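You operate a simulated robot arm through the tools that you are given. There is no shell and no other tool. Be economical: measure what you need, move in short steps, check, and stop when the job is done.

You run a simulated robot arm. Do the job below in one go: nothing can be reset, and whatever is moved stays where it is left.

## Task
Press the bush into the blue roller.
Fine: then lay the roller in the grey tray; leave the press slide drawn out.

It is judged by the outcome, as a careful person would: the job done as asked, and still so three seconds after it is handed in. It fails if anything else is knocked over, pushed out of place, dropped, spilled or broken.

## Robot
A 7-joint arm with a two-finger parallel gripper, fixed in place. Base frame: the origin is at the foot of the arm, x ahead of it, y to its left, z up; the work surface is at about z = 800. Lengths are in mm, angles in degrees, forces in N, time in s.
With the tool pointing down near the work surface it reaches from about 300 to 700 mm from the base axis. Its first joint turns from -66.0 to 66.0 degrees. Payload 1.57 kg.
The TCP is the grasp point between the finger pads, 30 mm short of the fingertips. In the tool frame z runs along the fingers and y along their closing line. The gripper opens to 110 mm. The fingers are 24 mm wide and 12 mm thick; the gripper's body (48 by 112 mm) begins 78 mm behind the TCP.
Orientation is that of the tool frame in the base frame, as a unit quaternion [w, x, y, z]. With the fingers straight down and closing along the base's y, the tool's x points along the base's -x, its y along +y and its z along -z.

## Interface
- The arm moves only by the tool step_arm. Its argument "steps" is one flat list of numbers, 7 for each row, row after row: the turn, a rotation vector about the tool's x, y, z in degrees, then the shift along the tool's x, y, z in mm, then the finger opening in mm, from 0 to 110. In form: [wx, wy, wz, x, y, z, fingers, wx, wy, wz, x, y, z, fingers, ...]. A call has 1 to 8 rows; each row shifts and turns the commanded pose from where the row before left it, along the tool's axes as they then stand. Each row takes 0.2 s and may step no farther than 50 mm and 8.6 degrees from the row before; otherwise, or with a gripper value out of range, the whole call is refused. Where a pose cannot be reached the arm comes as near as it can. A force on the tool above 70 N (or 10 N above the force at the start of the call, whichever is more), or a blocked arm, ends the call early, and 0.2 s more pass. Each finger travels about 108 mm/s and halts on what it meets, pressing with about 33 N; the grip force reading is that of the motor and also rises with nothing between the fingers. The clock runs only during rows and for 0.2 s after the last one: add rows that do not move to give the fingers time. The reply holds the time, the measured pose of the TCP, the force on the tool along the base axes, the opening and the grip force, in the units named above and with some noise.
- Cameras (640 x 400 px; columns grow to the right, rows downward): "scene" is fixed at [168.2, -397.5, 1395.2]; the picture's right is [0.73, -0.68, 0.00], its down [-0.45, -0.49, -0.75] and it looks along [0.51, 0.55, -0.66] (base axes); focal length 214 px, centre (320, 200). "wrist" rides on the gripper at [70, 16, -141] in the tool frame; the picture's right is [-0.23, 0.97, 0.00], its down [-0.86, -0.20, -0.48] and it looks along [-0.47, -0.11, 0.88] (tool axes); focal length 222 px, centre (320, 200). There is no depth. A picture from a camera that has moved, and an enlarged one, comes with that camera's place and axes in the base frame and with its lens.
- snapshot(camera): a new picture of that camera. No time passes.
- inspect(camera, box): a new picture of the part [left, top, right, bottom] of that camera's present view, enlarged. No time passes.
- job_done(): hands the job in; it is judged then, once.

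Go step by step. Nothing tells you positions but the pictures and the camera data: compare them with the known pose of the tool, close in by small moves and look again before you grip or let go. The budget is 120 turns and 84 pictures, counting those below and the enlarged ones. Unless the task says otherwise, let go and move clear before handing in, and close with one line.

The tools are called after "Call:" as name(argument=value, ...) on one line, values as JSON. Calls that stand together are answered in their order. step_arm: Moves the arm, as the interface text tells. Its arguments: {"type":"object","properties":{"steps":{"type":"array"}},"required":["steps"]} The other tools are called the same way: snapshot (camera) takes a picture; inspect (camera, box) takes an enlarged picture of a part of a camera's view; job_done () hands the job in.

At the start:

```text
t: 0.0
eef_pos: [432.5, 28.9, 1274.3]
orientation: [-0.001, 0.0, 1.0, 0.0]
ft_force: [0.7, -0.4, -0.3]
finger_gap: 110.0
grip_force: 0.1
```

scene: 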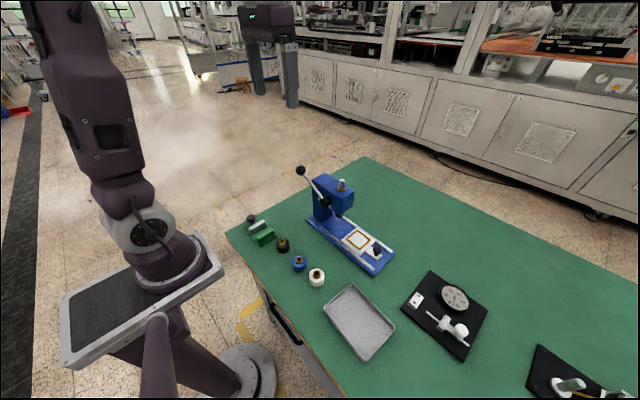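
wrist: 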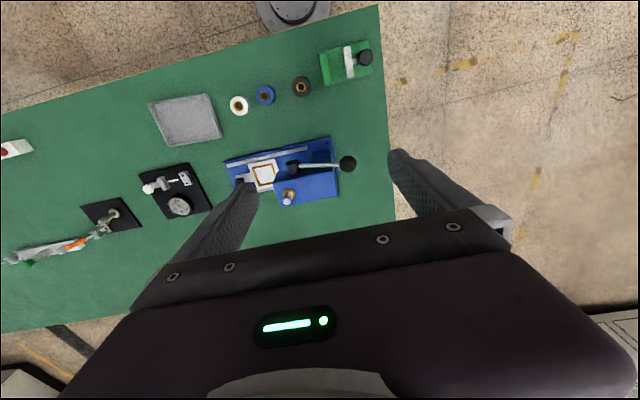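

I see a blue arbor press with a slide, three rollers (black, blue, white), a green fixture and a grey tray. I'll look closer first.

Call:
inspect(camera="scene", box=[220, 150, 420, 275])

Call:
inspect(camera="wrist", box=[210, 30, 402, 150])

Call:
inspect(camera="wrist", box=[210, 120, 370, 220])

Call:
inspect(camera="scene", box=[240, 220, 400, 320])

```text
3.20 times, centred on (320, 212) of scene
camera zoom: at [168.2, -397.5, 1395.2], right [0.73, -0.68, 0.0], down [-0.45, -0.49, -0.75], along [0.51, 0.55, -0.66], focal length 686 px, centre (320, 160)
```

zoom: 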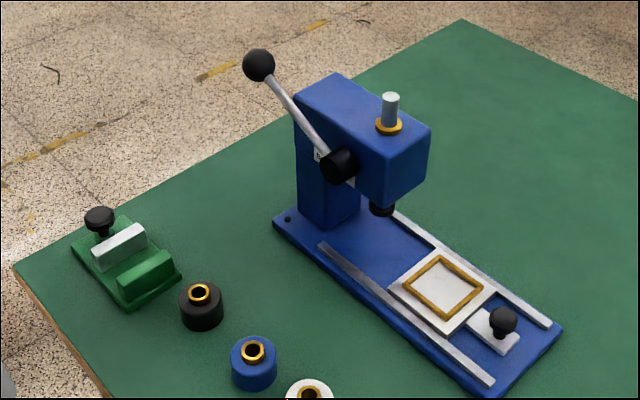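

```text
3.33 times, centred on (306, 90) of wrist
camera zoom: at [361.7, 44.5, 1416.4], right [0.23, 0.97, 0.0], down [0.86, -0.2, 0.48], along [0.47, -0.11, -0.88], focal length 740 px, centre (367, 567)
```

zoom: 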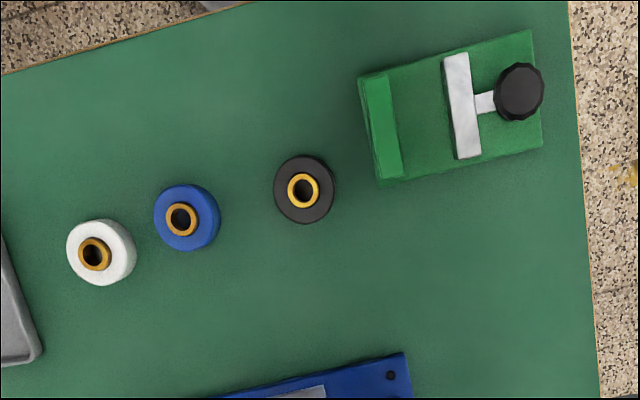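

```text
4.00 times, centred on (290, 170) of wrist
camera zoom: at [361.7, 44.5, 1416.4], right [0.23, 0.97, 0.0], down [0.86, -0.2, 0.48], along [0.47, -0.11, -0.88], focal length 888 px, centre (440, 320)
```

zoom: 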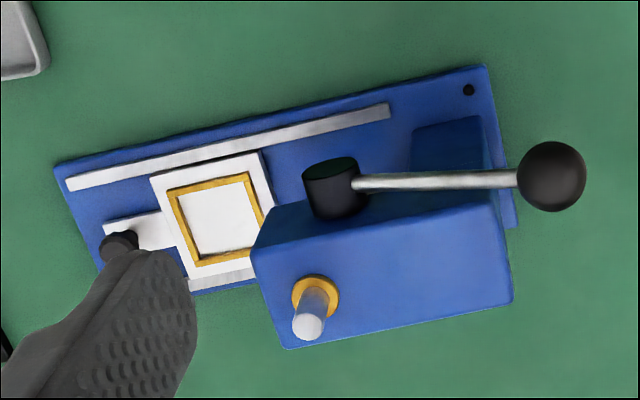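

```text
4.00 times, centred on (320, 270) of scene
camera zoom: at [168.2, -397.5, 1395.2], right [0.73, -0.68, 0.0], down [-0.45, -0.49, -0.75], along [0.51, 0.55, -0.66], focal length 858 px, centre (320, -80)
```

zoom: 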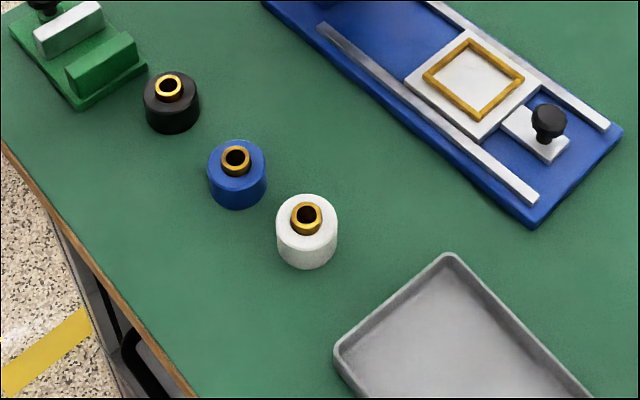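

Call:
inspect(camera="scene", box=[290, 160, 370, 210])

Call:
inspect(camera="scene", box=[340, 215, 404, 255])

Call:
step_arm(steps=[0, 0, -8.5, 0, 0, 0, 90, 0, 0, -8.5, 0, 0, 0, 90, 0, 0, -8.5, 0, 0, 0, 90, 0, 0, -8.5, 0, 0, 0, 90, 0, 0, -8.5, 0, 0, 0, 90, 0, 0, -8.5, 0, 0, 0, 90])

```text
8.00 times, centred on (330, 185) of scene
camera zoom: at [168.2, -397.5, 1395.2], right [0.73, -0.68, 0.0], down [-0.45, -0.49, -0.75], along [0.51, 0.55, -0.66], focal length 1716 px, centre (240, 320)
```

zoom: 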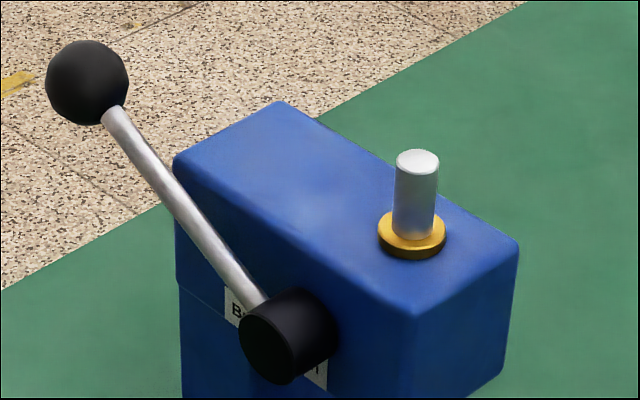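

```text
10.00 times, centred on (372, 235) of scene
camera zoom: at [168.2, -397.5, 1395.2], right [0.73, -0.68, 0.0], down [-0.45, -0.49, -0.75], along [0.51, 0.55, -0.66], focal length 2145 px, centre (-200, -150)
```

zoom: 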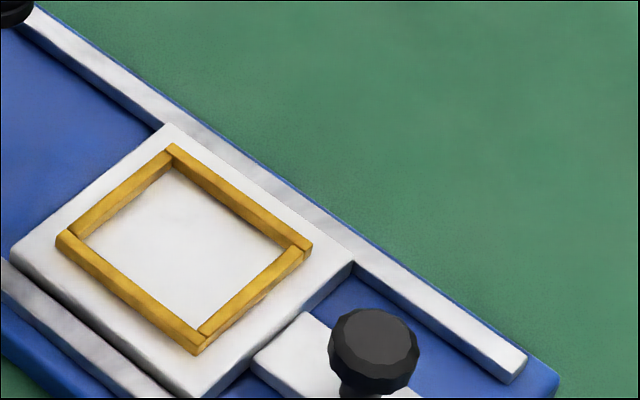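

```text
t: 1.4
eef_pos: [431.5, 29.4, 1274.1]
orientation: [0.0, -0.431, 0.902, 0.0]
ft_force: [0.1, -0.7, 0.2]
finger_gap: 90.1
grip_force: 0.0
```

The rotation is going fine. I'll finish it and move above the blue roller at about (366, -90).

Call:
step_arm(steps=[0, 0, -7.8, 0, 0, 0, 90, 0, 0, -7.8, 0, 0, 0, 90, 0, 0, -7.8, 0, 0, 0, 90, 0, 0, -7.8, 0, 0, 0, 90, 0, 0, -7.8, 0, 0, 0, 90, 0, 0, 0, 30, 20, 30, 90, 0, 0, 0, 30, 20, 30, 90, 0, 0, 0, 30, 20, 30, 90])

Call:
step_arm(steps=[0, 0, 0, 29, 5, 35, 90, 0, 0, 0, 0, 0, 48, 90, 0, 0, 0, 0, 0, 48, 90, 0, 0, 0, 0, 0, 48, 90, 0, 0, 0, 0, 0, 0, 90])

Call:
snapshot(camera="wrist")

Call:
snapshot(camera="scene")

```text
t: 3.2
eef_pos: [374.2, -61.0, 1186.0]
orientation: [0.0, -0.707, 0.707, 0.0]
ft_force: [-0.6, -0.2, -0.3]
finger_gap: 90.0
grip_force: 0.1
```

```text
t: 4.4
eef_pos: [367.5, -88.6, 1004.2]
orientation: [0.0, 0.707, -0.707, 0.0]
ft_force: [0.7, 0.3, -1.1]
finger_gap: 89.9
grip_force: 0.0
```

```text
75 pictures are left
camera wrist: at [350.3, -160.1, 1145.8], right [-0.97, 0.23, 0.0], down [0.2, 0.85, 0.48], along [0.11, 0.47, -0.88], focal length 222 px, centre (320, 200)
```

wrist: 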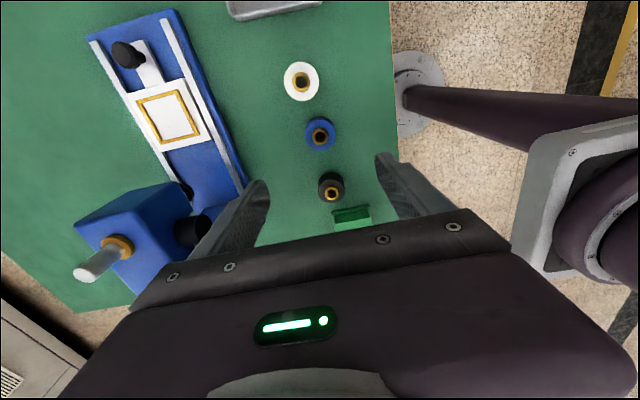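

```text
74 pictures are left
```

scene: 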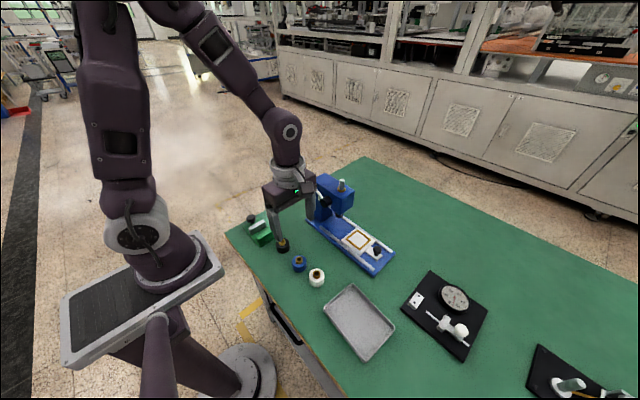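

Call:
inspect(camera="wrist", box=[272, 50, 368, 210])

Call:
inspect(camera="wrist", box=[70, 0, 262, 120])

```text
2.50 times, centred on (320, 130) of wrist
camera zoom: at [350.3, -160.1, 1145.8], right [-0.97, 0.23, 0.0], down [0.2, 0.85, 0.48], along [0.11, 0.47, -0.88], focal length 555 px, centre (320, 375)
```

zoom: 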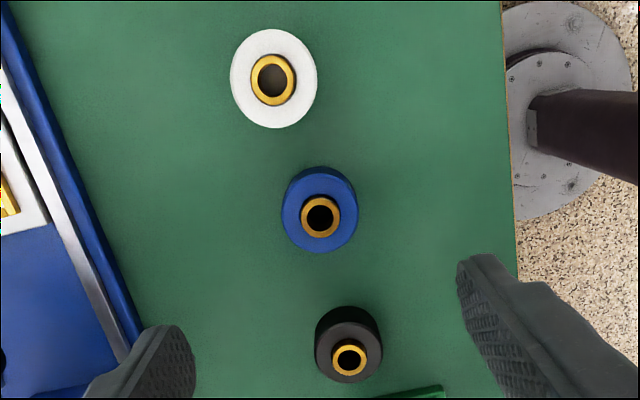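

```text
3.33 times, centred on (166, 60) of wrist
camera zoom: at [350.3, -160.1, 1145.8], right [-0.97, 0.23, 0.0], down [0.2, 0.85, 0.48], along [0.11, 0.47, -0.88], focal length 740 px, centre (833, 667)
```

zoom: 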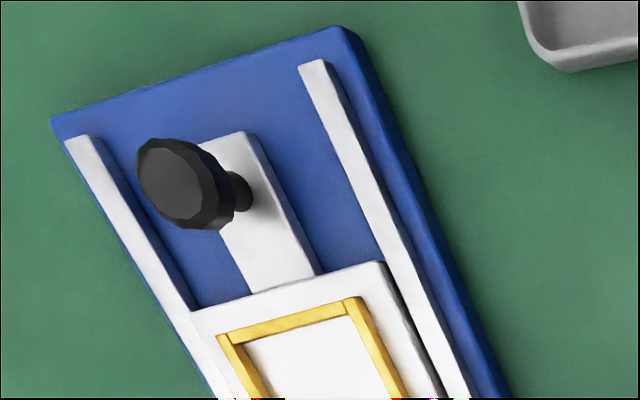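

Call:
step_arm(steps=[0, 0, 0, 3.9, 1.5, 40, 90, 0, 0, 0, 0, 0, 40, 90, 0, 0, 0, 0, 0, 44, 90, 0, 0, 0, 0, 0, 0, 90])

Call:
snapshot(camera="wrist")

Call:
inspect(camera="scene", box=[260, 220, 340, 300])

```text
t: 5.4
eef_pos: [362.5, -95.3, 881.5]
orientation: [0.0, 0.707, -0.707, 0.0]
ft_force: [-1.0, 0.0, -0.4]
finger_gap: 90.1
grip_force: 0.1
```

```text
71 pictures are left
camera wrist: at [347.5, -165.8, 1023.7], right [-0.97, 0.23, 0.0], down [0.2, 0.85, 0.48], along [0.11, 0.47, -0.88], focal length 222 px, centre (320, 200)
```

wrist: 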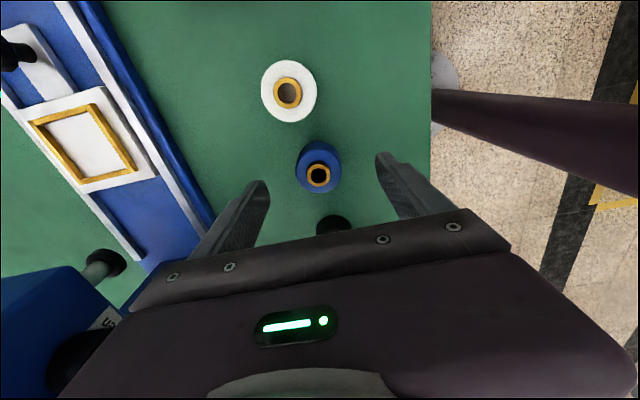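

```text
5.00 times, centred on (300, 260) of scene
camera zoom: at [168.2, -397.5, 1395.2], right [0.73, -0.68, 0.0], down [-0.45, -0.49, -0.75], along [0.51, 0.55, -0.66], focal length 1072 px, centre (420, -100)
```

zoom: 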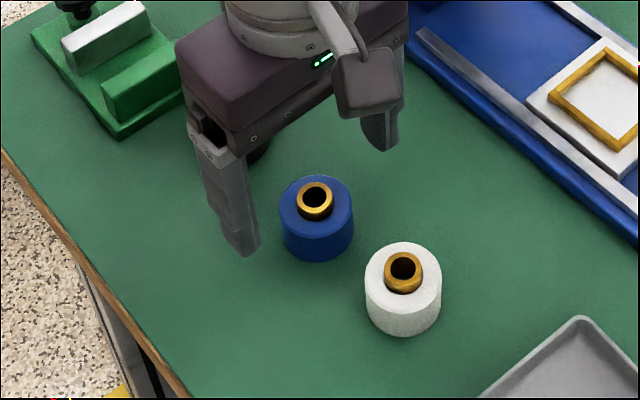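

Call:
inspect(camera="wrist", box=[240, 120, 400, 220])

```text
4.00 times, centred on (320, 170) of wrist
camera zoom: at [347.5, -165.8, 1023.7], right [-0.97, 0.23, 0.0], down [0.2, 0.85, 0.48], along [0.11, 0.47, -0.88], focal length 888 px, centre (320, 320)
```

zoom: 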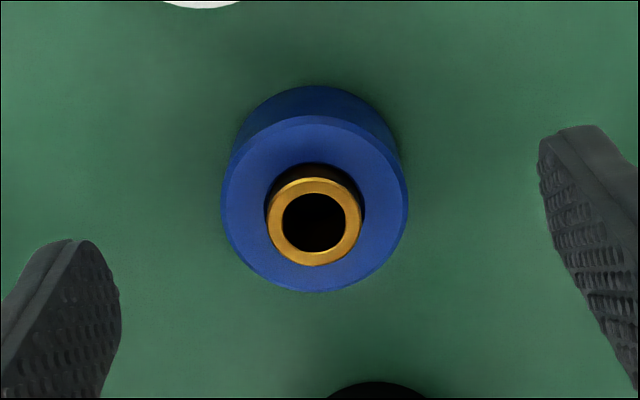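

Call:
step_arm(steps=[0, 0, 0, -4, -3.5, 20, 90, 0, 0, 0, 0, 0, 21, 90, 0, 0, 0, 0, 0, 0, 90])

Call:
inspect(camera="wrist", box=[200, 120, 440, 270])

```text
t: 6.2
eef_pos: [369.4, -89.3, 840.5]
orientation: [0.0, 0.707, -0.707, 0.0]
ft_force: [0.5, 0.2, 0.4]
finger_gap: 89.9
grip_force: 0.1
```

```text
2.67 times, centred on (320, 195) of wrist
camera zoom: at [352.9, -160.4, 982.0], right [-0.97, 0.23, 0.0], down [0.2, 0.86, 0.48], along [0.11, 0.47, -0.88], focal length 592 px, centre (320, 213)
```

zoom: 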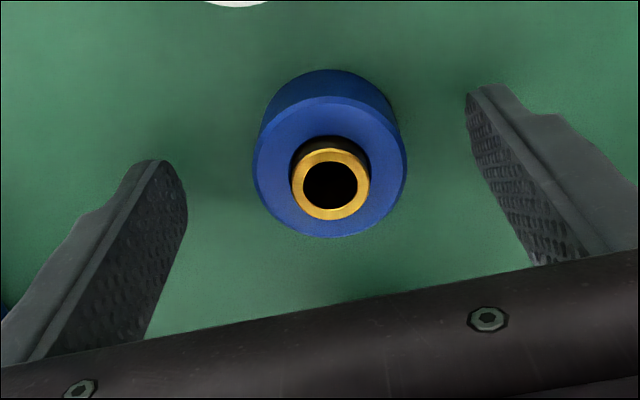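

Call:
step_arm(steps=[0, 0, 0, 1.8, 2.5, 0, 70, 0, 0, 0, 0, 0, 0, 50, 0, 0, 0, 0, 0, 0, 36, 0, 0, 0, 0, 0, 0, 36])

Call:
inspect(camera="wrist", box=[200, 120, 440, 270])

```text
t: 7.2
eef_pos: [365.5, -92.2, 840.3]
orientation: [-0.001, -0.707, 0.708, 0.0]
ft_force: [-0.1, -0.6, -0.4]
finger_gap: 42.5
grip_force: 33.1
```

```text
2.67 times, centred on (320, 195) of wrist
camera zoom: at [349.7, -162.1, 982.2], right [-0.97, 0.23, 0.0], down [0.2, 0.86, 0.48], along [0.11, 0.47, -0.88], focal length 592 px, centre (320, 213)
```

zoom: 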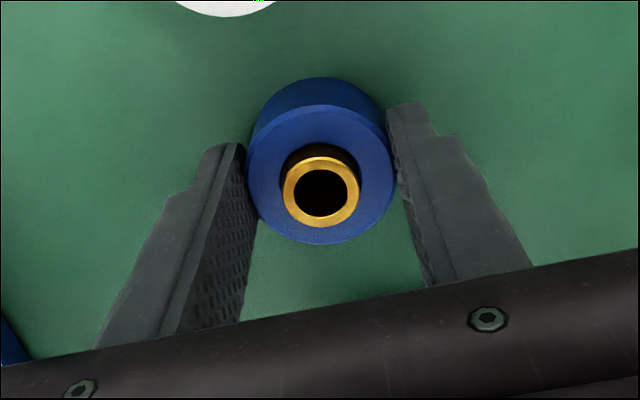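

Gripped at 42.5 mm. Lifting and carrying to above the slide pocket.

Call:
step_arm(steps=[0, 0, 0, 0, 0, -40, 36, 0, 0, 0, 0, 0, -40, 36, 0, 0, 0, 38, 0, 0, 36, 0, 0, 0, 30, 0, 0, 36, 0, 0, 0, 0, -45, 0, 36, 0, 0, 0, 0, -45, 0, 36, 0, 0, 0, 0, -45, 0, 36, 0, 0, 0, 0, -45, 0, 36])

Call:
snapshot(camera="wrist")

Call:
inspect(camera="scene", box=[290, 160, 418, 280])

```text
t: 9.0
eef_pos: [547.2, -160.3, 920.7]
orientation: [-0.001, -0.707, 0.707, 0.001]
ft_force: [0.6, -0.5, -0.4]
finger_gap: 42.6
grip_force: 33.0
```

```text
66 pictures are left
camera wrist: at [530.2, -231.2, 1063.6], right [-0.97, 0.23, 0.0], down [0.2, 0.85, 0.48], along [0.11, 0.47, -0.88], focal length 222 px, centre (320, 200)
```

wrist: 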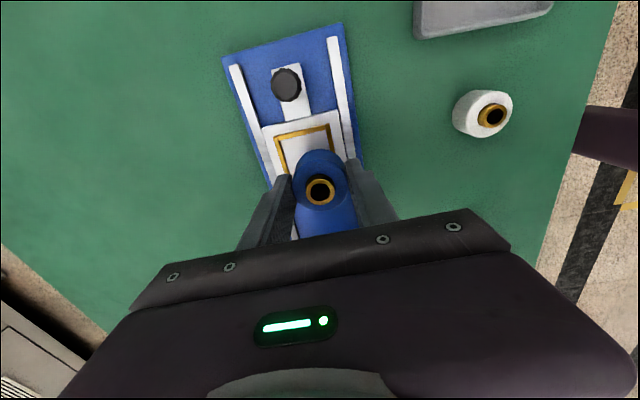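

```text
3.33 times, centred on (354, 220) of scene
camera zoom: at [168.1, -397.5, 1395.2], right [0.73, -0.68, 0.0], down [-0.45, -0.49, -0.75], along [0.51, 0.55, -0.66], focal length 715 px, centre (207, 133)
```

zoom: 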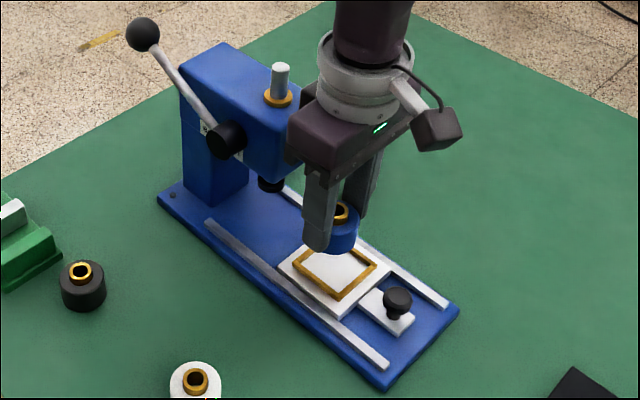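

Call:
inspect(camera="wrist", box=[220, 40, 380, 240])

```text
2.00 times, centred on (300, 140) of wrist
camera zoom: at [530.2, -231.2, 1063.6], right [-0.97, 0.23, 0.0], down [0.2, 0.85, 0.48], along [0.11, 0.47, -0.88], focal length 444 px, centre (360, 320)
```

zoom: 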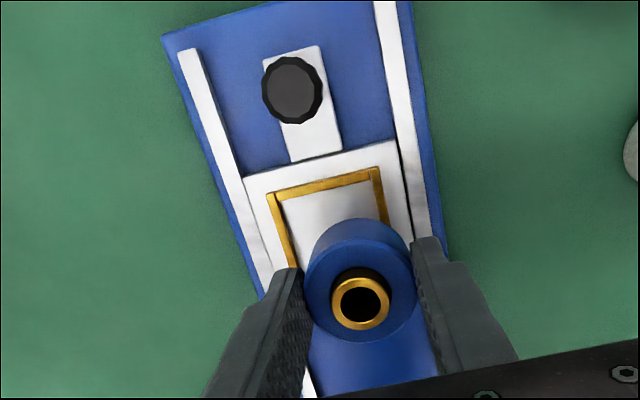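

Call:
step_arm(steps=[0, 0, 0, 0, -12, 10, 36, 0, 0, 0, 0, 0, 20, 36, 0, 0, 0, 0, 0, 0, 36])

Call:
inspect(camera="wrist", box=[220, 20, 420, 240])

Call:
inspect(camera="scene", box=[325, 190, 405, 270])

```text
t: 9.8
eef_pos: [559.5, -158.6, 891.5]
orientation: [0.001, 0.707, -0.707, 0.0]
ft_force: [0.3, -0.4, 0.0]
finger_gap: 42.5
grip_force: 32.3
```

```text
1.82 times, centred on (320, 130) of wrist
camera zoom: at [542.5, -229.8, 1033.4], right [-0.97, 0.23, 0.0], down [0.2, 0.86, 0.48], along [0.11, 0.47, -0.88], focal length 404 px, centre (320, 327)
```

zoom: 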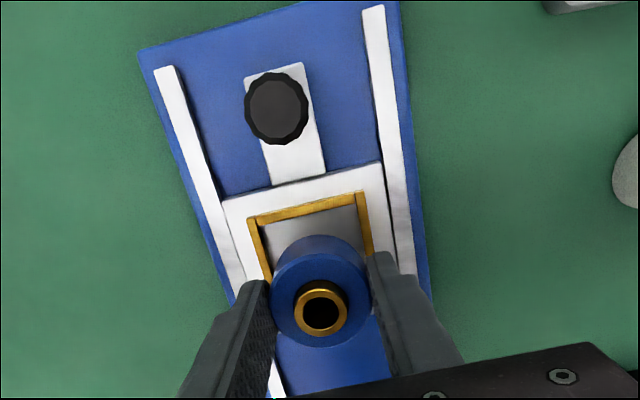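

```text
5.00 times, centred on (365, 230) of scene
camera zoom: at [168.2, -397.5, 1395.2], right [0.73, -0.68, 0.0], down [-0.45, -0.49, -0.75], along [0.51, 0.55, -0.66], focal length 1072 px, centre (95, 50)
```

zoom: 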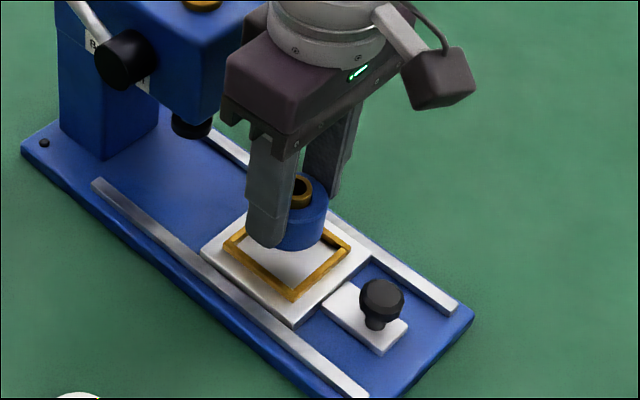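

Call:
step_arm(steps=[0, 0, 0, 2, 0, 8, 36, 0, 0, 0, 0, 0, 8, 36, 0, 0, 0, 0, 0, 3, 36, 0, 0, 0, 0, 0, 0, 36])

Call:
inspect(camera="scene", box=[333, 210, 397, 260])

Call:
inspect(camera="wrist", box=[240, 90, 400, 240])

```text
t: 10.8
eef_pos: [557.7, -162.2, 871.0]
orientation: [0.0, -0.707, 0.708, 0.0]
ft_force: [0.7, -0.8, -1.6]
finger_gap: 42.5
grip_force: 32.8
```

```text
8.00 times, centred on (365, 235) of scene
camera zoom: at [168.2, -397.5, 1395.2], right [0.73, -0.68, 0.0], down [-0.45, -0.49, -0.75], along [0.51, 0.55, -0.66], focal length 1716 px, centre (-40, -80)
```

zoom: 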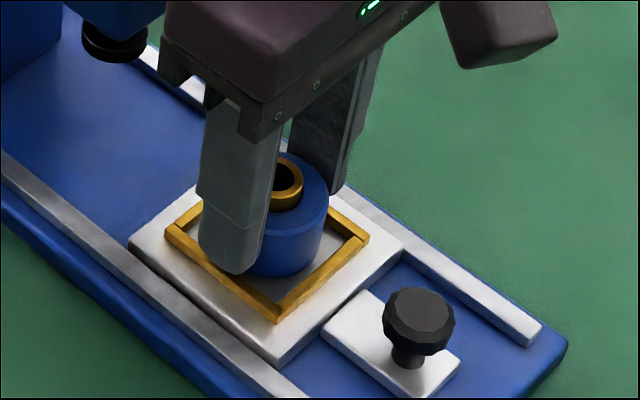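

```text
2.67 times, centred on (320, 165) of wrist
camera zoom: at [541.6, -231.8, 1013.2], right [-0.97, 0.23, 0.0], down [0.2, 0.86, 0.48], along [0.11, 0.47, -0.88], focal length 592 px, centre (320, 293)
```

zoom: 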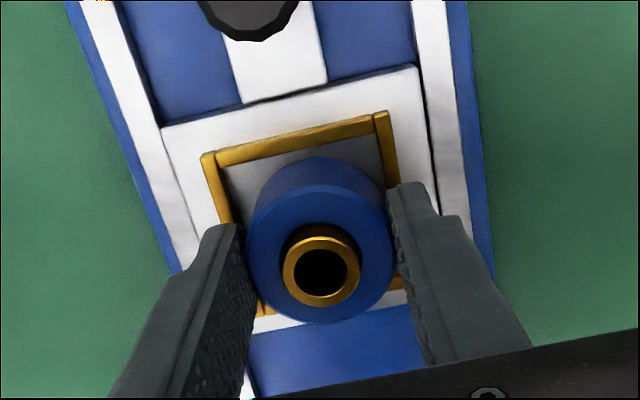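

Call:
step_arm(steps=[0, 0, 0, 0, 0, 1.5, 36, 0, 0, 0, 0, 0, 1.5, 36, 0, 0, 0, 0, 0, 0, 36])

```text
t: 11.6
eef_pos: [558.9, -163.2, 868.1]
orientation: [0.0, 0.707, -0.707, 0.0]
ft_force: [0.8, -0.2, -0.2]
finger_gap: 42.5
grip_force: 32.9
```

Call:
step_arm(steps=[0, 0, 0, 0, 0, 1, 36, 0, 0, 0, 0, 0, 1, 36, 0, 0, 0, 0, 0, 0, 36])

Call:
inspect(camera="scene", box=[333, 210, 397, 260])

```text
t: 12.4
eef_pos: [558.7, -161.9, 866.4]
orientation: [-0.001, -0.707, 0.707, 0.0]
ft_force: [0.3, -0.3, -1.0]
finger_gap: 42.4
grip_force: 33.4
```

```text
8.00 times, centred on (365, 235) of scene
camera zoom: at [168.2, -397.5, 1395.2], right [0.73, -0.68, 0.0], down [-0.45, -0.49, -0.75], along [0.51, 0.55, -0.66], focal length 1716 px, centre (-40, -80)
```

zoom: 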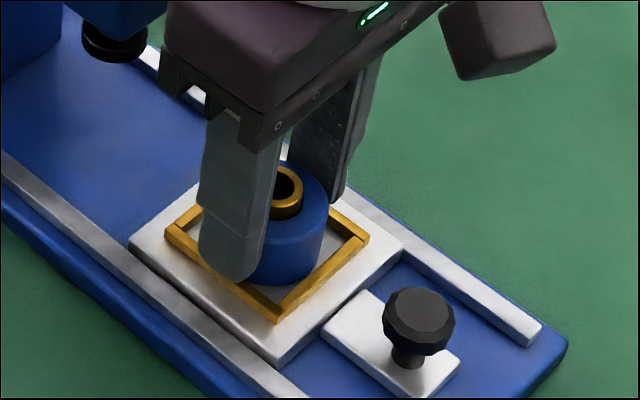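

Call:
step_arm(steps=[0, 0, 0, 0, 0, 1, 36, 0, 0, 0, 0, 0, 0, 36])

Call:
step_arm(steps=[0, 0, 0, 0, 0, 1, 36, 0, 0, 0, 0, 0, 0, 36])

Call:
step_arm(steps=[0, 0, 0, 0, 0, 1, 36, 0, 0, 0, 0, 0, 0, 36])

Call:
inspect(camera="scene", box=[333, 210, 397, 260])

```text
t: 13.0
eef_pos: [557.4, -161.7, 866.7]
orientation: [-0.001, 0.708, -0.707, 0.001]
ft_force: [-0.1, 0.9, 8.4]
finger_gap: 42.8
grip_force: 33.2
```

```text
t: 13.6
eef_pos: [557.4, -162.9, 865.8]
orientation: [0.0, -0.707, 0.707, 0.0]
ft_force: [-0.3, 2.4, 22.7]
finger_gap: 42.5
grip_force: 32.7
```

```text
t: 14.2
eef_pos: [557.4, -162.3, 865.7]
orientation: [0.0, -0.707, 0.707, -0.001]
ft_force: [4.7, 2.3, 18.8]
finger_gap: 42.5
grip_force: 32.6
```

```text
8.00 times, centred on (365, 235) of scene
camera zoom: at [167.9, -397.4, 1395.3], right [0.73, -0.68, 0.0], down [-0.45, -0.49, -0.75], along [0.51, 0.55, -0.66], focal length 1716 px, centre (-40, -80)
```

zoom: 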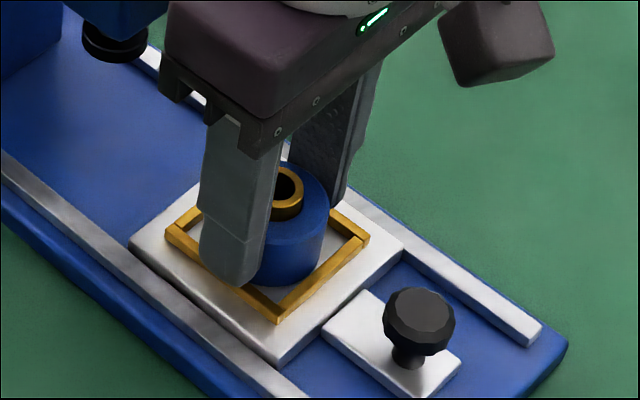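

Call:
step_arm(steps=[0, 0, 0, 0, 0, -1.5, 36, 0, 0, 0, 0, 0, 0, 50, 0, 0, 0, 0, 0, 0, 60, 0, 0, 0, 0, 0, -25, 60, 0, 0, 0, 0, 0, -30, 60, 0, 0, 0, 0, 0, 0, 60])

Call:
inspect(camera="scene", box=[333, 210, 397, 260])

Call:
inspect(camera="wrist", box=[240, 70, 400, 240])

```text
t: 15.6
eef_pos: [560.2, -161.9, 921.0]
orientation: [-0.001, -0.707, 0.707, 0.0]
ft_force: [-0.4, -0.4, 0.1]
finger_gap: 60.0
grip_force: 0.1
```

```text
8.00 times, centred on (365, 235) of scene
camera zoom: at [168.2, -397.5, 1395.2], right [0.73, -0.68, 0.0], down [-0.45, -0.49, -0.75], along [0.51, 0.55, -0.66], focal length 1716 px, centre (-40, -80)
```

zoom: 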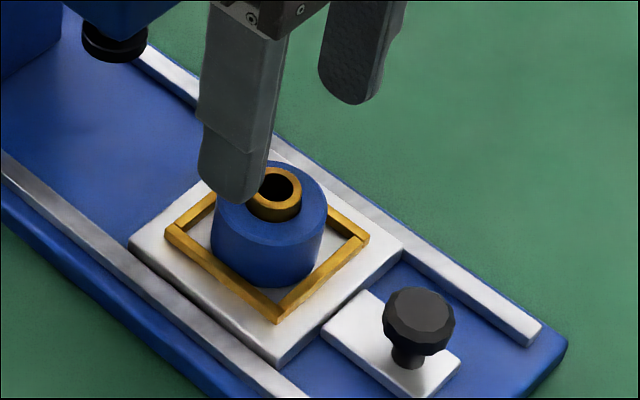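

```text
2.35 times, centred on (320, 155) of wrist
camera zoom: at [542.6, -232.3, 1063.3], right [-0.97, 0.23, 0.0], down [0.2, 0.85, 0.48], along [0.11, 0.47, -0.88], focal length 523 px, centre (320, 306)
```

zoom: 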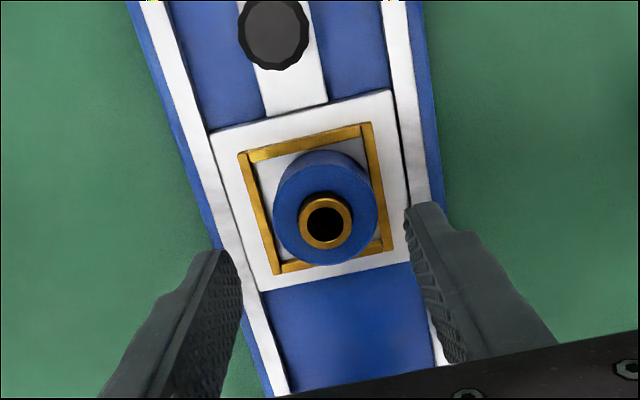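

The roller sits in the pocket. Next I move above the slide knob, at about (560, -231).

Call:
step_arm(steps=[0, 0, 0, 35, 0, 0, 60, 0, 0, 0, 34, 0, 0, 60, 0, 0, 0, 0, 0, 20, 60, 0, 0, 0, 0, 0, 0, 60])

Call:
inspect(camera="scene", box=[343, 220, 407, 270])

Call:
inspect(camera="wrist", box=[220, 90, 420, 260])

```text
t: 16.6
eef_pos: [558.9, -231.0, 901.4]
orientation: [0.0, -0.707, 0.707, 0.001]
ft_force: [1.0, 0.2, 0.8]
finger_gap: 59.9
grip_force: 0.0
```

```text
8.00 times, centred on (375, 245) of scene
camera zoom: at [168.1, -397.5, 1395.2], right [0.73, -0.68, 0.0], down [-0.45, -0.49, -0.75], along [0.51, 0.55, -0.66], focal length 1716 px, centre (-120, -160)
```

zoom: 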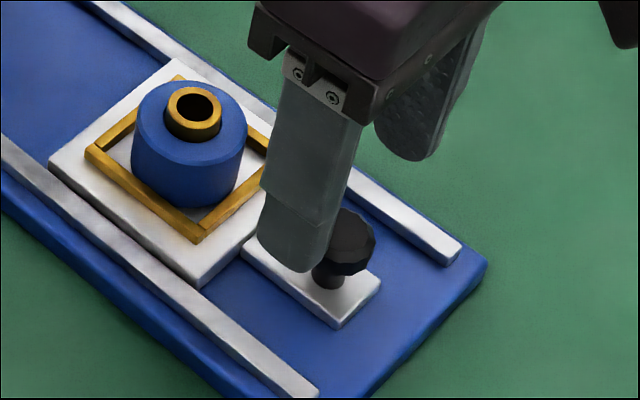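

```text
2.35 times, centred on (320, 175) of wrist
camera zoom: at [542.6, -301.3, 1042.6], right [-0.97, 0.23, 0.0], down [0.2, 0.86, 0.48], along [0.11, 0.47, -0.88], focal length 523 px, centre (320, 259)
```

zoom: 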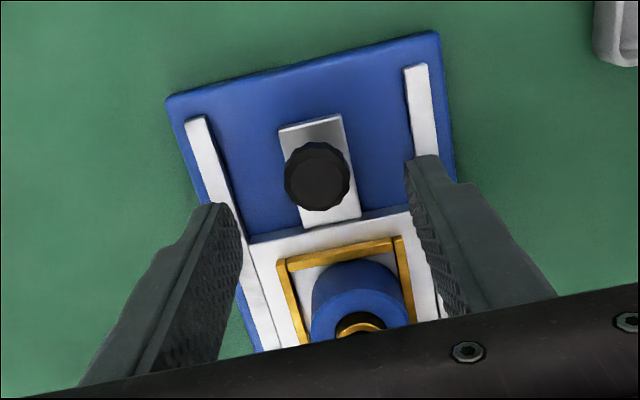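

Call:
step_arm(steps=[0, 0, 0, 0, 0, 0, 42, 0, 0, 0, 0, -1, 20, 42, 0, 0, 0, 0, 0, 20, 42, 0, 0, 0, 0, 0, 0, 42])

Call:
inspect(camera="scene", box=[343, 220, 407, 270])

Call:
inspect(camera="wrist", box=[240, 120, 400, 260])

```text
t: 17.6
eef_pos: [560.3, -230.9, 861.4]
orientation: [0.0, -0.707, 0.707, 0.0]
ft_force: [-0.7, -0.1, -0.1]
finger_gap: 42.4
grip_force: 0.1
```

```text
8.00 times, centred on (375, 245) of scene
camera zoom: at [168.2, -397.5, 1395.2], right [0.73, -0.68, 0.0], down [-0.45, -0.49, -0.75], along [0.51, 0.55, -0.66], focal length 1716 px, centre (-120, -160)
```

zoom: 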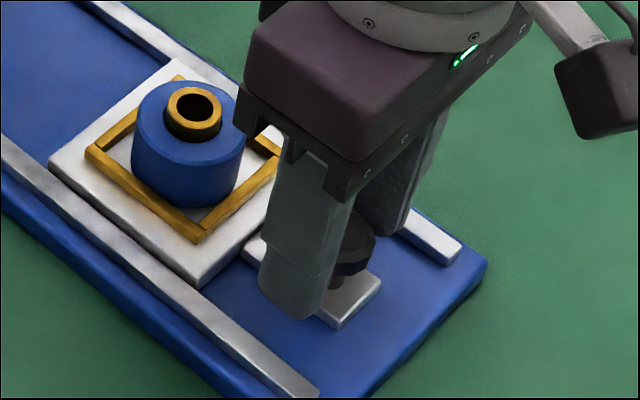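

```text
2.86 times, centred on (320, 190) of wrist
camera zoom: at [543.5, -301.4, 1002.8], right [-0.97, 0.23, 0.0], down [0.2, 0.85, 0.48], along [0.11, 0.47, -0.88], focal length 635 px, centre (320, 229)
```

zoom: 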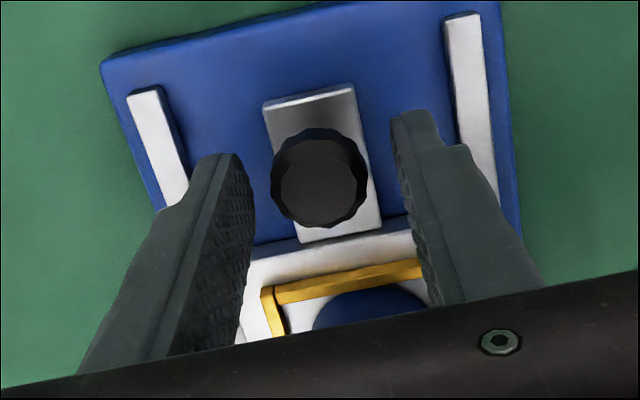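

Call:
step_arm(steps=[0, 0, 0, 0, 0, 0, 25, 0, 0, 0, 0, 0, 0, 14, 0, 0, 0, 0, 0, 0, 14])

```text
t: 18.4
eef_pos: [560.8, -230.7, 860.4]
orientation: [0.0, -0.707, 0.707, 0.0]
ft_force: [0.9, 0.4, -3.6]
finger_gap: 25.4
grip_force: 36.7
```

Call:
step_arm(steps=[0, 0, 0, -5, 0, 0, 14, 0, 0, 0, -8, 0, 0, 14, 0, 0, 0, -8, 0, 0, 14, 0, 0, 0, -8, 0, 0, 14, 0, 0, 0, -8, 0, 0, 14, 0, 0, 0, -3, 0, 0, 14])

Call:
inspect(camera="scene", box=[305, 170, 401, 270])

```text
t: 19.8
eef_pos: [560.2, -190.4, 861.9]
orientation: [0.0, -0.707, 0.707, -0.001]
ft_force: [8.2, -1.2, 12.4]
finger_gap: 25.8
grip_force: 37.2
```

```text
4.00 times, centred on (353, 220) of scene
camera zoom: at [168.2, -397.5, 1395.3], right [0.73, -0.68, 0.0], down [-0.45, -0.49, -0.75], along [0.51, 0.55, -0.66], focal length 858 px, centre (188, 120)
```

zoom: 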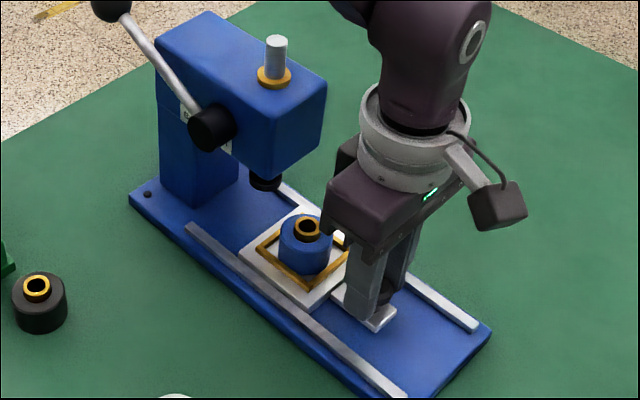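

Call:
step_arm(steps=[0, 0, 0, -5, 0, 0, 14, 0, 0, 0, -8, 0, 0, 14, 0, 0, 0, -8, 0, 0, 14, 0, 0, 0, -8, 0, 0, 14, 0, 0, 0, -7, 0, 0, 14, 0, 0, 0, 0, 0, 0, 14])

Call:
inspect(camera="scene", box=[305, 170, 401, 270])

Call:
snapshot(camera="wrist")

```text
t: 21.2
eef_pos: [558.5, -155.0, 861.3]
orientation: [-0.001, 0.707, -0.707, 0.001]
ft_force: [11.9, -1.0, 16.2]
finger_gap: 25.7
grip_force: 37.3
```

```text
4.00 times, centred on (353, 220) of scene
camera zoom: at [168.2, -397.5, 1395.3], right [0.73, -0.68, 0.0], down [-0.45, -0.49, -0.75], along [0.51, 0.55, -0.66], focal length 858 px, centre (188, 120)
```

zoom: 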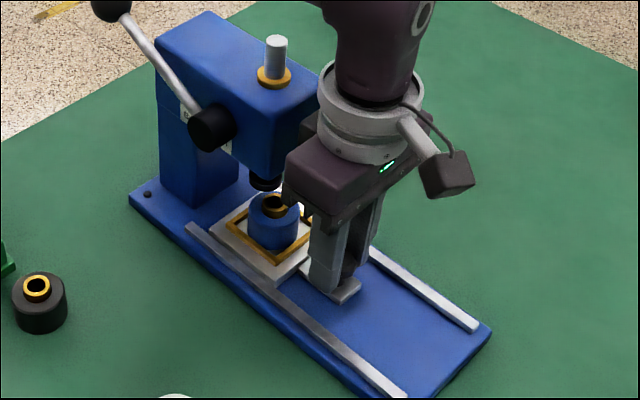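

```text
49 pictures are left
camera wrist: at [543.2, -225.5, 1002.8], right [-0.97, 0.23, 0.0], down [0.2, 0.86, 0.48], along [0.11, 0.47, -0.88], focal length 222 px, centre (320, 200)
```

wrist: 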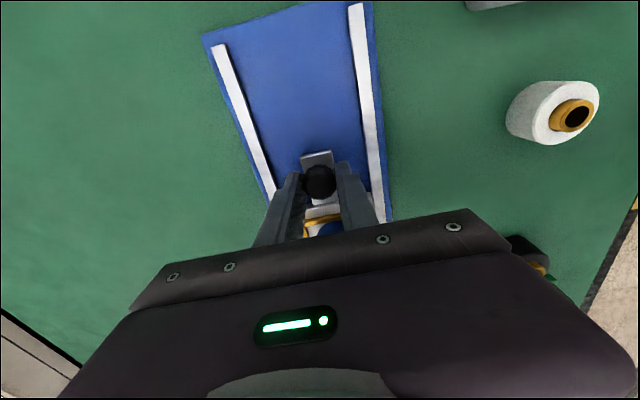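

Call:
step_arm(steps=[0, 0, 0, -5, 0, 0, 14, 0, 0, 0, -5, 0, 0, 14, 0, 0, 0, -4, 0, 0, 14, 0, 0, 0, 0, 0, 0, 14])

Call:
inspect(camera="scene", box=[325, 190, 389, 250])

```text
t: 22.2
eef_pos: [560.5, -144.6, 861.2]
orientation: [0.001, -0.706, 0.708, -0.003]
ft_force: [12.9, -43.5, 12.6]
finger_gap: 25.8
grip_force: 36.7
```

```text
6.67 times, centred on (357, 220) of scene
camera zoom: at [168.1, -398.7, 1394.9], right [0.73, -0.68, 0.0], down [-0.45, -0.49, -0.75], along [0.51, 0.55, -0.66], focal length 1430 px, centre (73, 67)
```

zoom: 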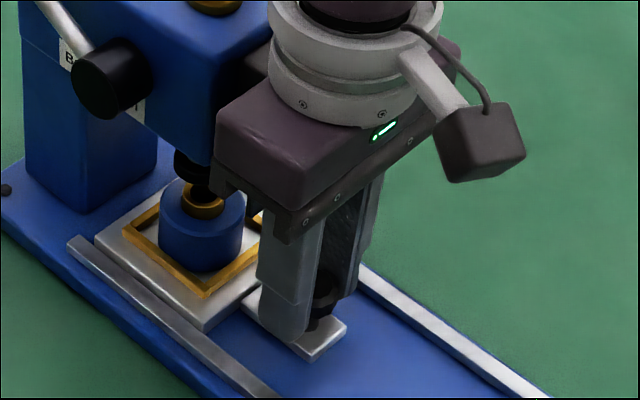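

Call:
inspect(camera="scene", box=[340, 185, 372, 225])

Call:
step_arm(steps=[0, 0, 0, 3.5, 0, 0, 14, 0, 0, 0, 0, 0, 0, 14])

Call:
inspect(camera="scene", box=[340, 185, 372, 225])

```text
10.00 times, centred on (356, 205) of scene
camera zoom: at [168.1, -398.7, 1394.9], right [0.73, -0.68, 0.0], down [-0.45, -0.49, -0.75], along [0.51, 0.55, -0.66], focal length 2145 px, centre (-40, 150)
```

zoom: 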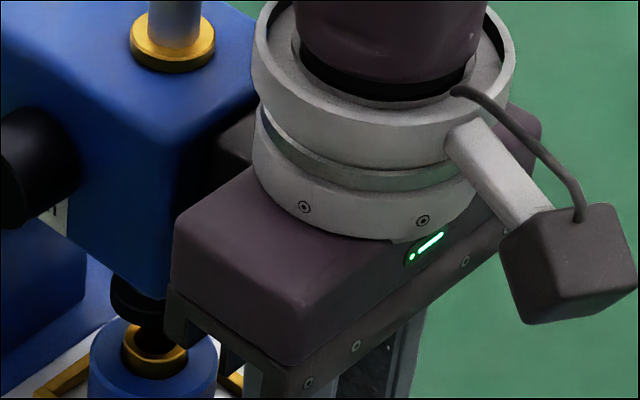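

```text
t: 22.8
eef_pos: [559.8, -145.1, 860.1]
orientation: [0.0, -0.707, 0.707, -0.001]
ft_force: [12.2, -27.6, 16.0]
finger_gap: 25.8
grip_force: 37.1
```

```text
10.00 times, centred on (356, 205) of scene
camera zoom: at [168.1, -398.1, 1395.0], right [0.73, -0.68, 0.0], down [-0.45, -0.49, -0.75], along [0.51, 0.55, -0.66], focal length 2145 px, centre (-40, 150)
```

zoom: 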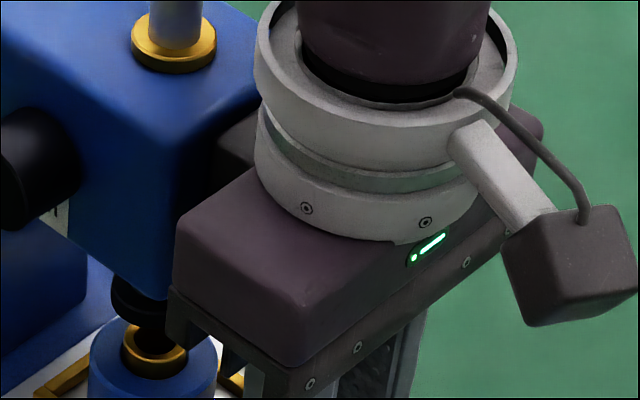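

The slide has met a stop, but I want to know it is the slide and not the gripper against the press head. I'll release the knob and push it from in front with closed fingers, which gives more clearance.

Call:
step_arm(steps=[0, 0, 0, 0, 0, 0, 42, 0, 0, 0, 0, 0, 0, 42, 0, 0, 0, 0, 0, -25, 42, 0, 0, 0, 15, 0, -5, 42, 0, 0, 0, 17, 0, 0, 20, 0, 0, 0, 0, 0, 10, 0, 0, 0, 0, 0, 0, 20, 0, 0, 0, 0, 0, 0, 0, 0])

Call:
inspect(camera="scene", box=[325, 180, 389, 250])

Call:
snapshot(camera="wrist")

```text
t: 24.6
eef_pos: [558.9, -176.1, 860.2]
orientation: [0.001, 0.708, -0.707, -0.001]
ft_force: [-0.3, 0.1, 0.0]
finger_gap: 0.1
grip_force: 20.8
```

```text
5.71 times, centred on (357, 215) of scene
camera zoom: at [168.2, -397.5, 1395.2], right [0.73, -0.68, 0.0], down [-0.45, -0.49, -0.75], along [0.51, 0.55, -0.66], focal length 1226 px, centre (109, 114)
```

zoom: 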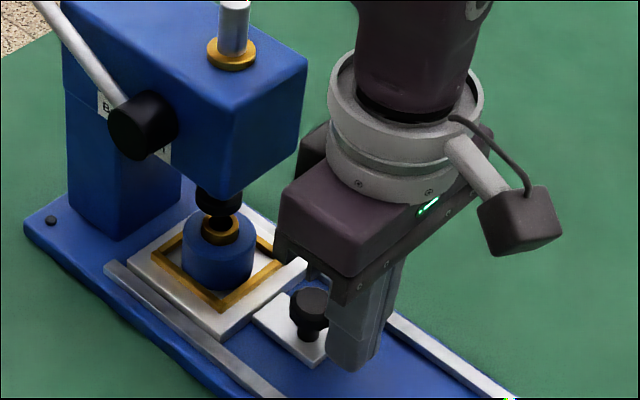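

```text
44 pictures are left
camera wrist: at [543.3, -246.7, 1001.2], right [-0.97, 0.23, 0.0], down [0.2, 0.85, 0.48], along [0.11, 0.47, -0.88], focal length 222 px, centre (320, 200)
```

wrist: 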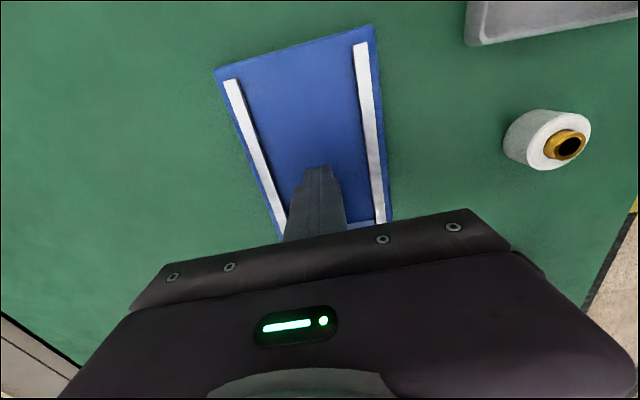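

Call:
step_arm(steps=[0, 0, 0, -3, 0, 0, 0, 0, 0, 0, -2, 0, 0, 0, 0, 0, 0, -2, 0, 0, 0, 0, 0, 0, -2, 0, 0, 0, 0, 0, 0, -2, 0, 0, 0, 0, 0, 0, -2, 0, 0, 0, 0, 0, 0, 0, 0, 0, 0])

Call:
inspect(camera="scene", box=[325, 180, 389, 250])

```text
t: 26.2
eef_pos: [558.8, -167.0, 860.3]
orientation: [-0.002, -0.707, 0.708, -0.001]
ft_force: [4.4, -30.1, -8.2]
finger_gap: 0.0
grip_force: 21.6
```

```text
5.71 times, centred on (357, 215) of scene
camera zoom: at [168.4, -398.3, 1395.0], right [0.73, -0.68, 0.0], down [-0.45, -0.49, -0.75], along [0.51, 0.55, -0.66], focal length 1226 px, centre (109, 114)
```

zoom: 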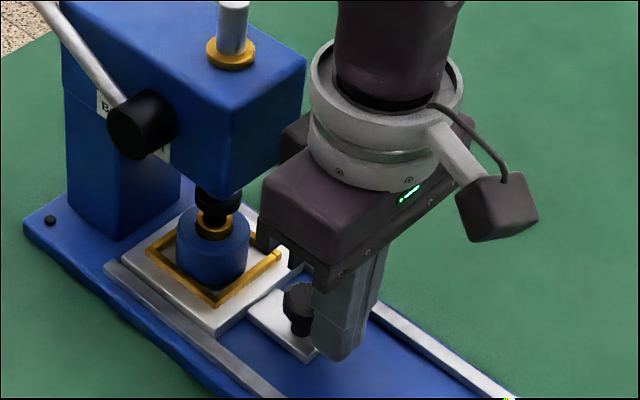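

Call:
step_arm(steps=[0, 0, 0, -2, 0, 0, 0, 0, 0, 0, -1, 0, 0, 0, 0, 0, 0, 0, 0, 0, 0])

Call:
inspect(camera="scene", box=[325, 180, 389, 250])

```text
t: 27.0
eef_pos: [557.7, -167.2, 860.0]
orientation: [-0.003, -0.706, 0.708, -0.003]
ft_force: [10.2, -51.3, 2.1]
finger_gap: 0.0
grip_force: 21.5
```

```text
5.71 times, centred on (357, 215) of scene
camera zoom: at [168.4, -398.7, 1394.8], right [0.73, -0.68, 0.0], down [-0.45, -0.49, -0.75], along [0.51, 0.55, -0.66], focal length 1226 px, centre (109, 114)
```

zoom: 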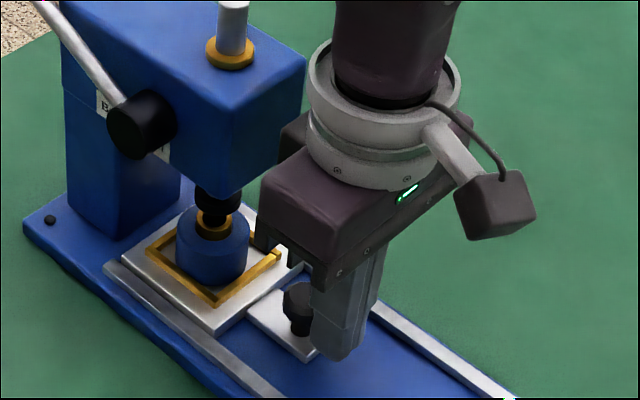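

The slide is now at its end stop. Back off, go up and over to the lever ball at about (512, 63, 1018).

Call:
step_arm(steps=[0, 0, 0, 10, 0, 0, 0, 0, 0, 0, 25, 0, 0, 0, 0, 0, 0, 0, 0, -46, 0, 0, 0, 0, 0, 0, -46, 0, 0, 0, 0, 0, 0, -46, 0, 0, 0, 0, 0, 0, -46, 0, 0, 0, 0, 0, 0, -46, 0, 0, 0, 0, 0, 0, 0, 0])

Call:
inspect(camera="scene", box=[290, 155, 386, 255])

Call:
snapshot(camera="wrist")

```text
t: 28.8
eef_pos: [558.8, -195.7, 1087.8]
orientation: [0.0, 0.707, -0.707, 0.001]
ft_force: [0.0, 0.4, 0.9]
finger_gap: 0.1
grip_force: 20.6
```

```text
4.00 times, centred on (338, 205) of scene
camera zoom: at [168.2, -397.5, 1395.2], right [0.73, -0.68, 0.0], down [-0.45, -0.49, -0.75], along [0.51, 0.55, -0.66], focal length 858 px, centre (248, 180)
```

zoom: 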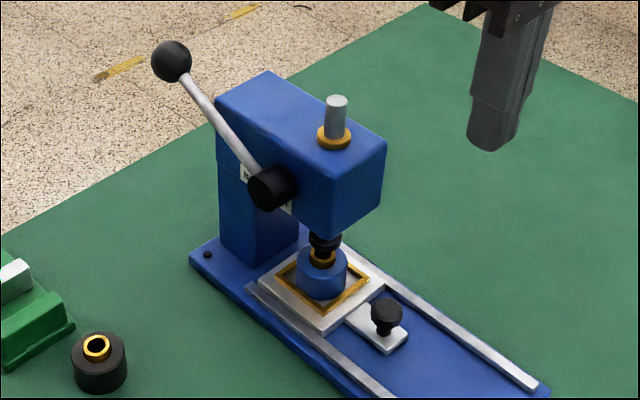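

```text
40 pictures are left
camera wrist: at [542.2, -266.3, 1229.9], right [-0.97, 0.23, 0.0], down [0.2, 0.85, 0.48], along [0.11, 0.47, -0.88], focal length 222 px, centre (320, 200)
```

wrist: 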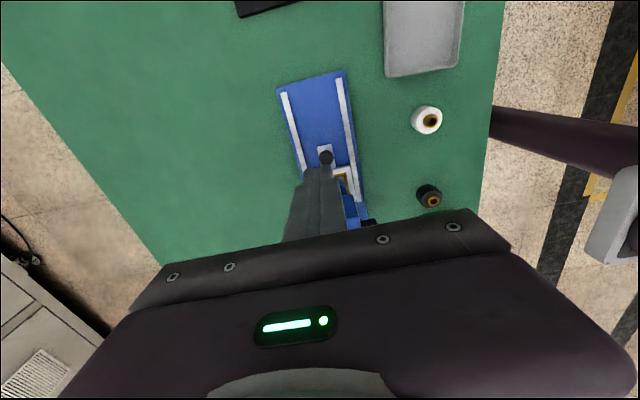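

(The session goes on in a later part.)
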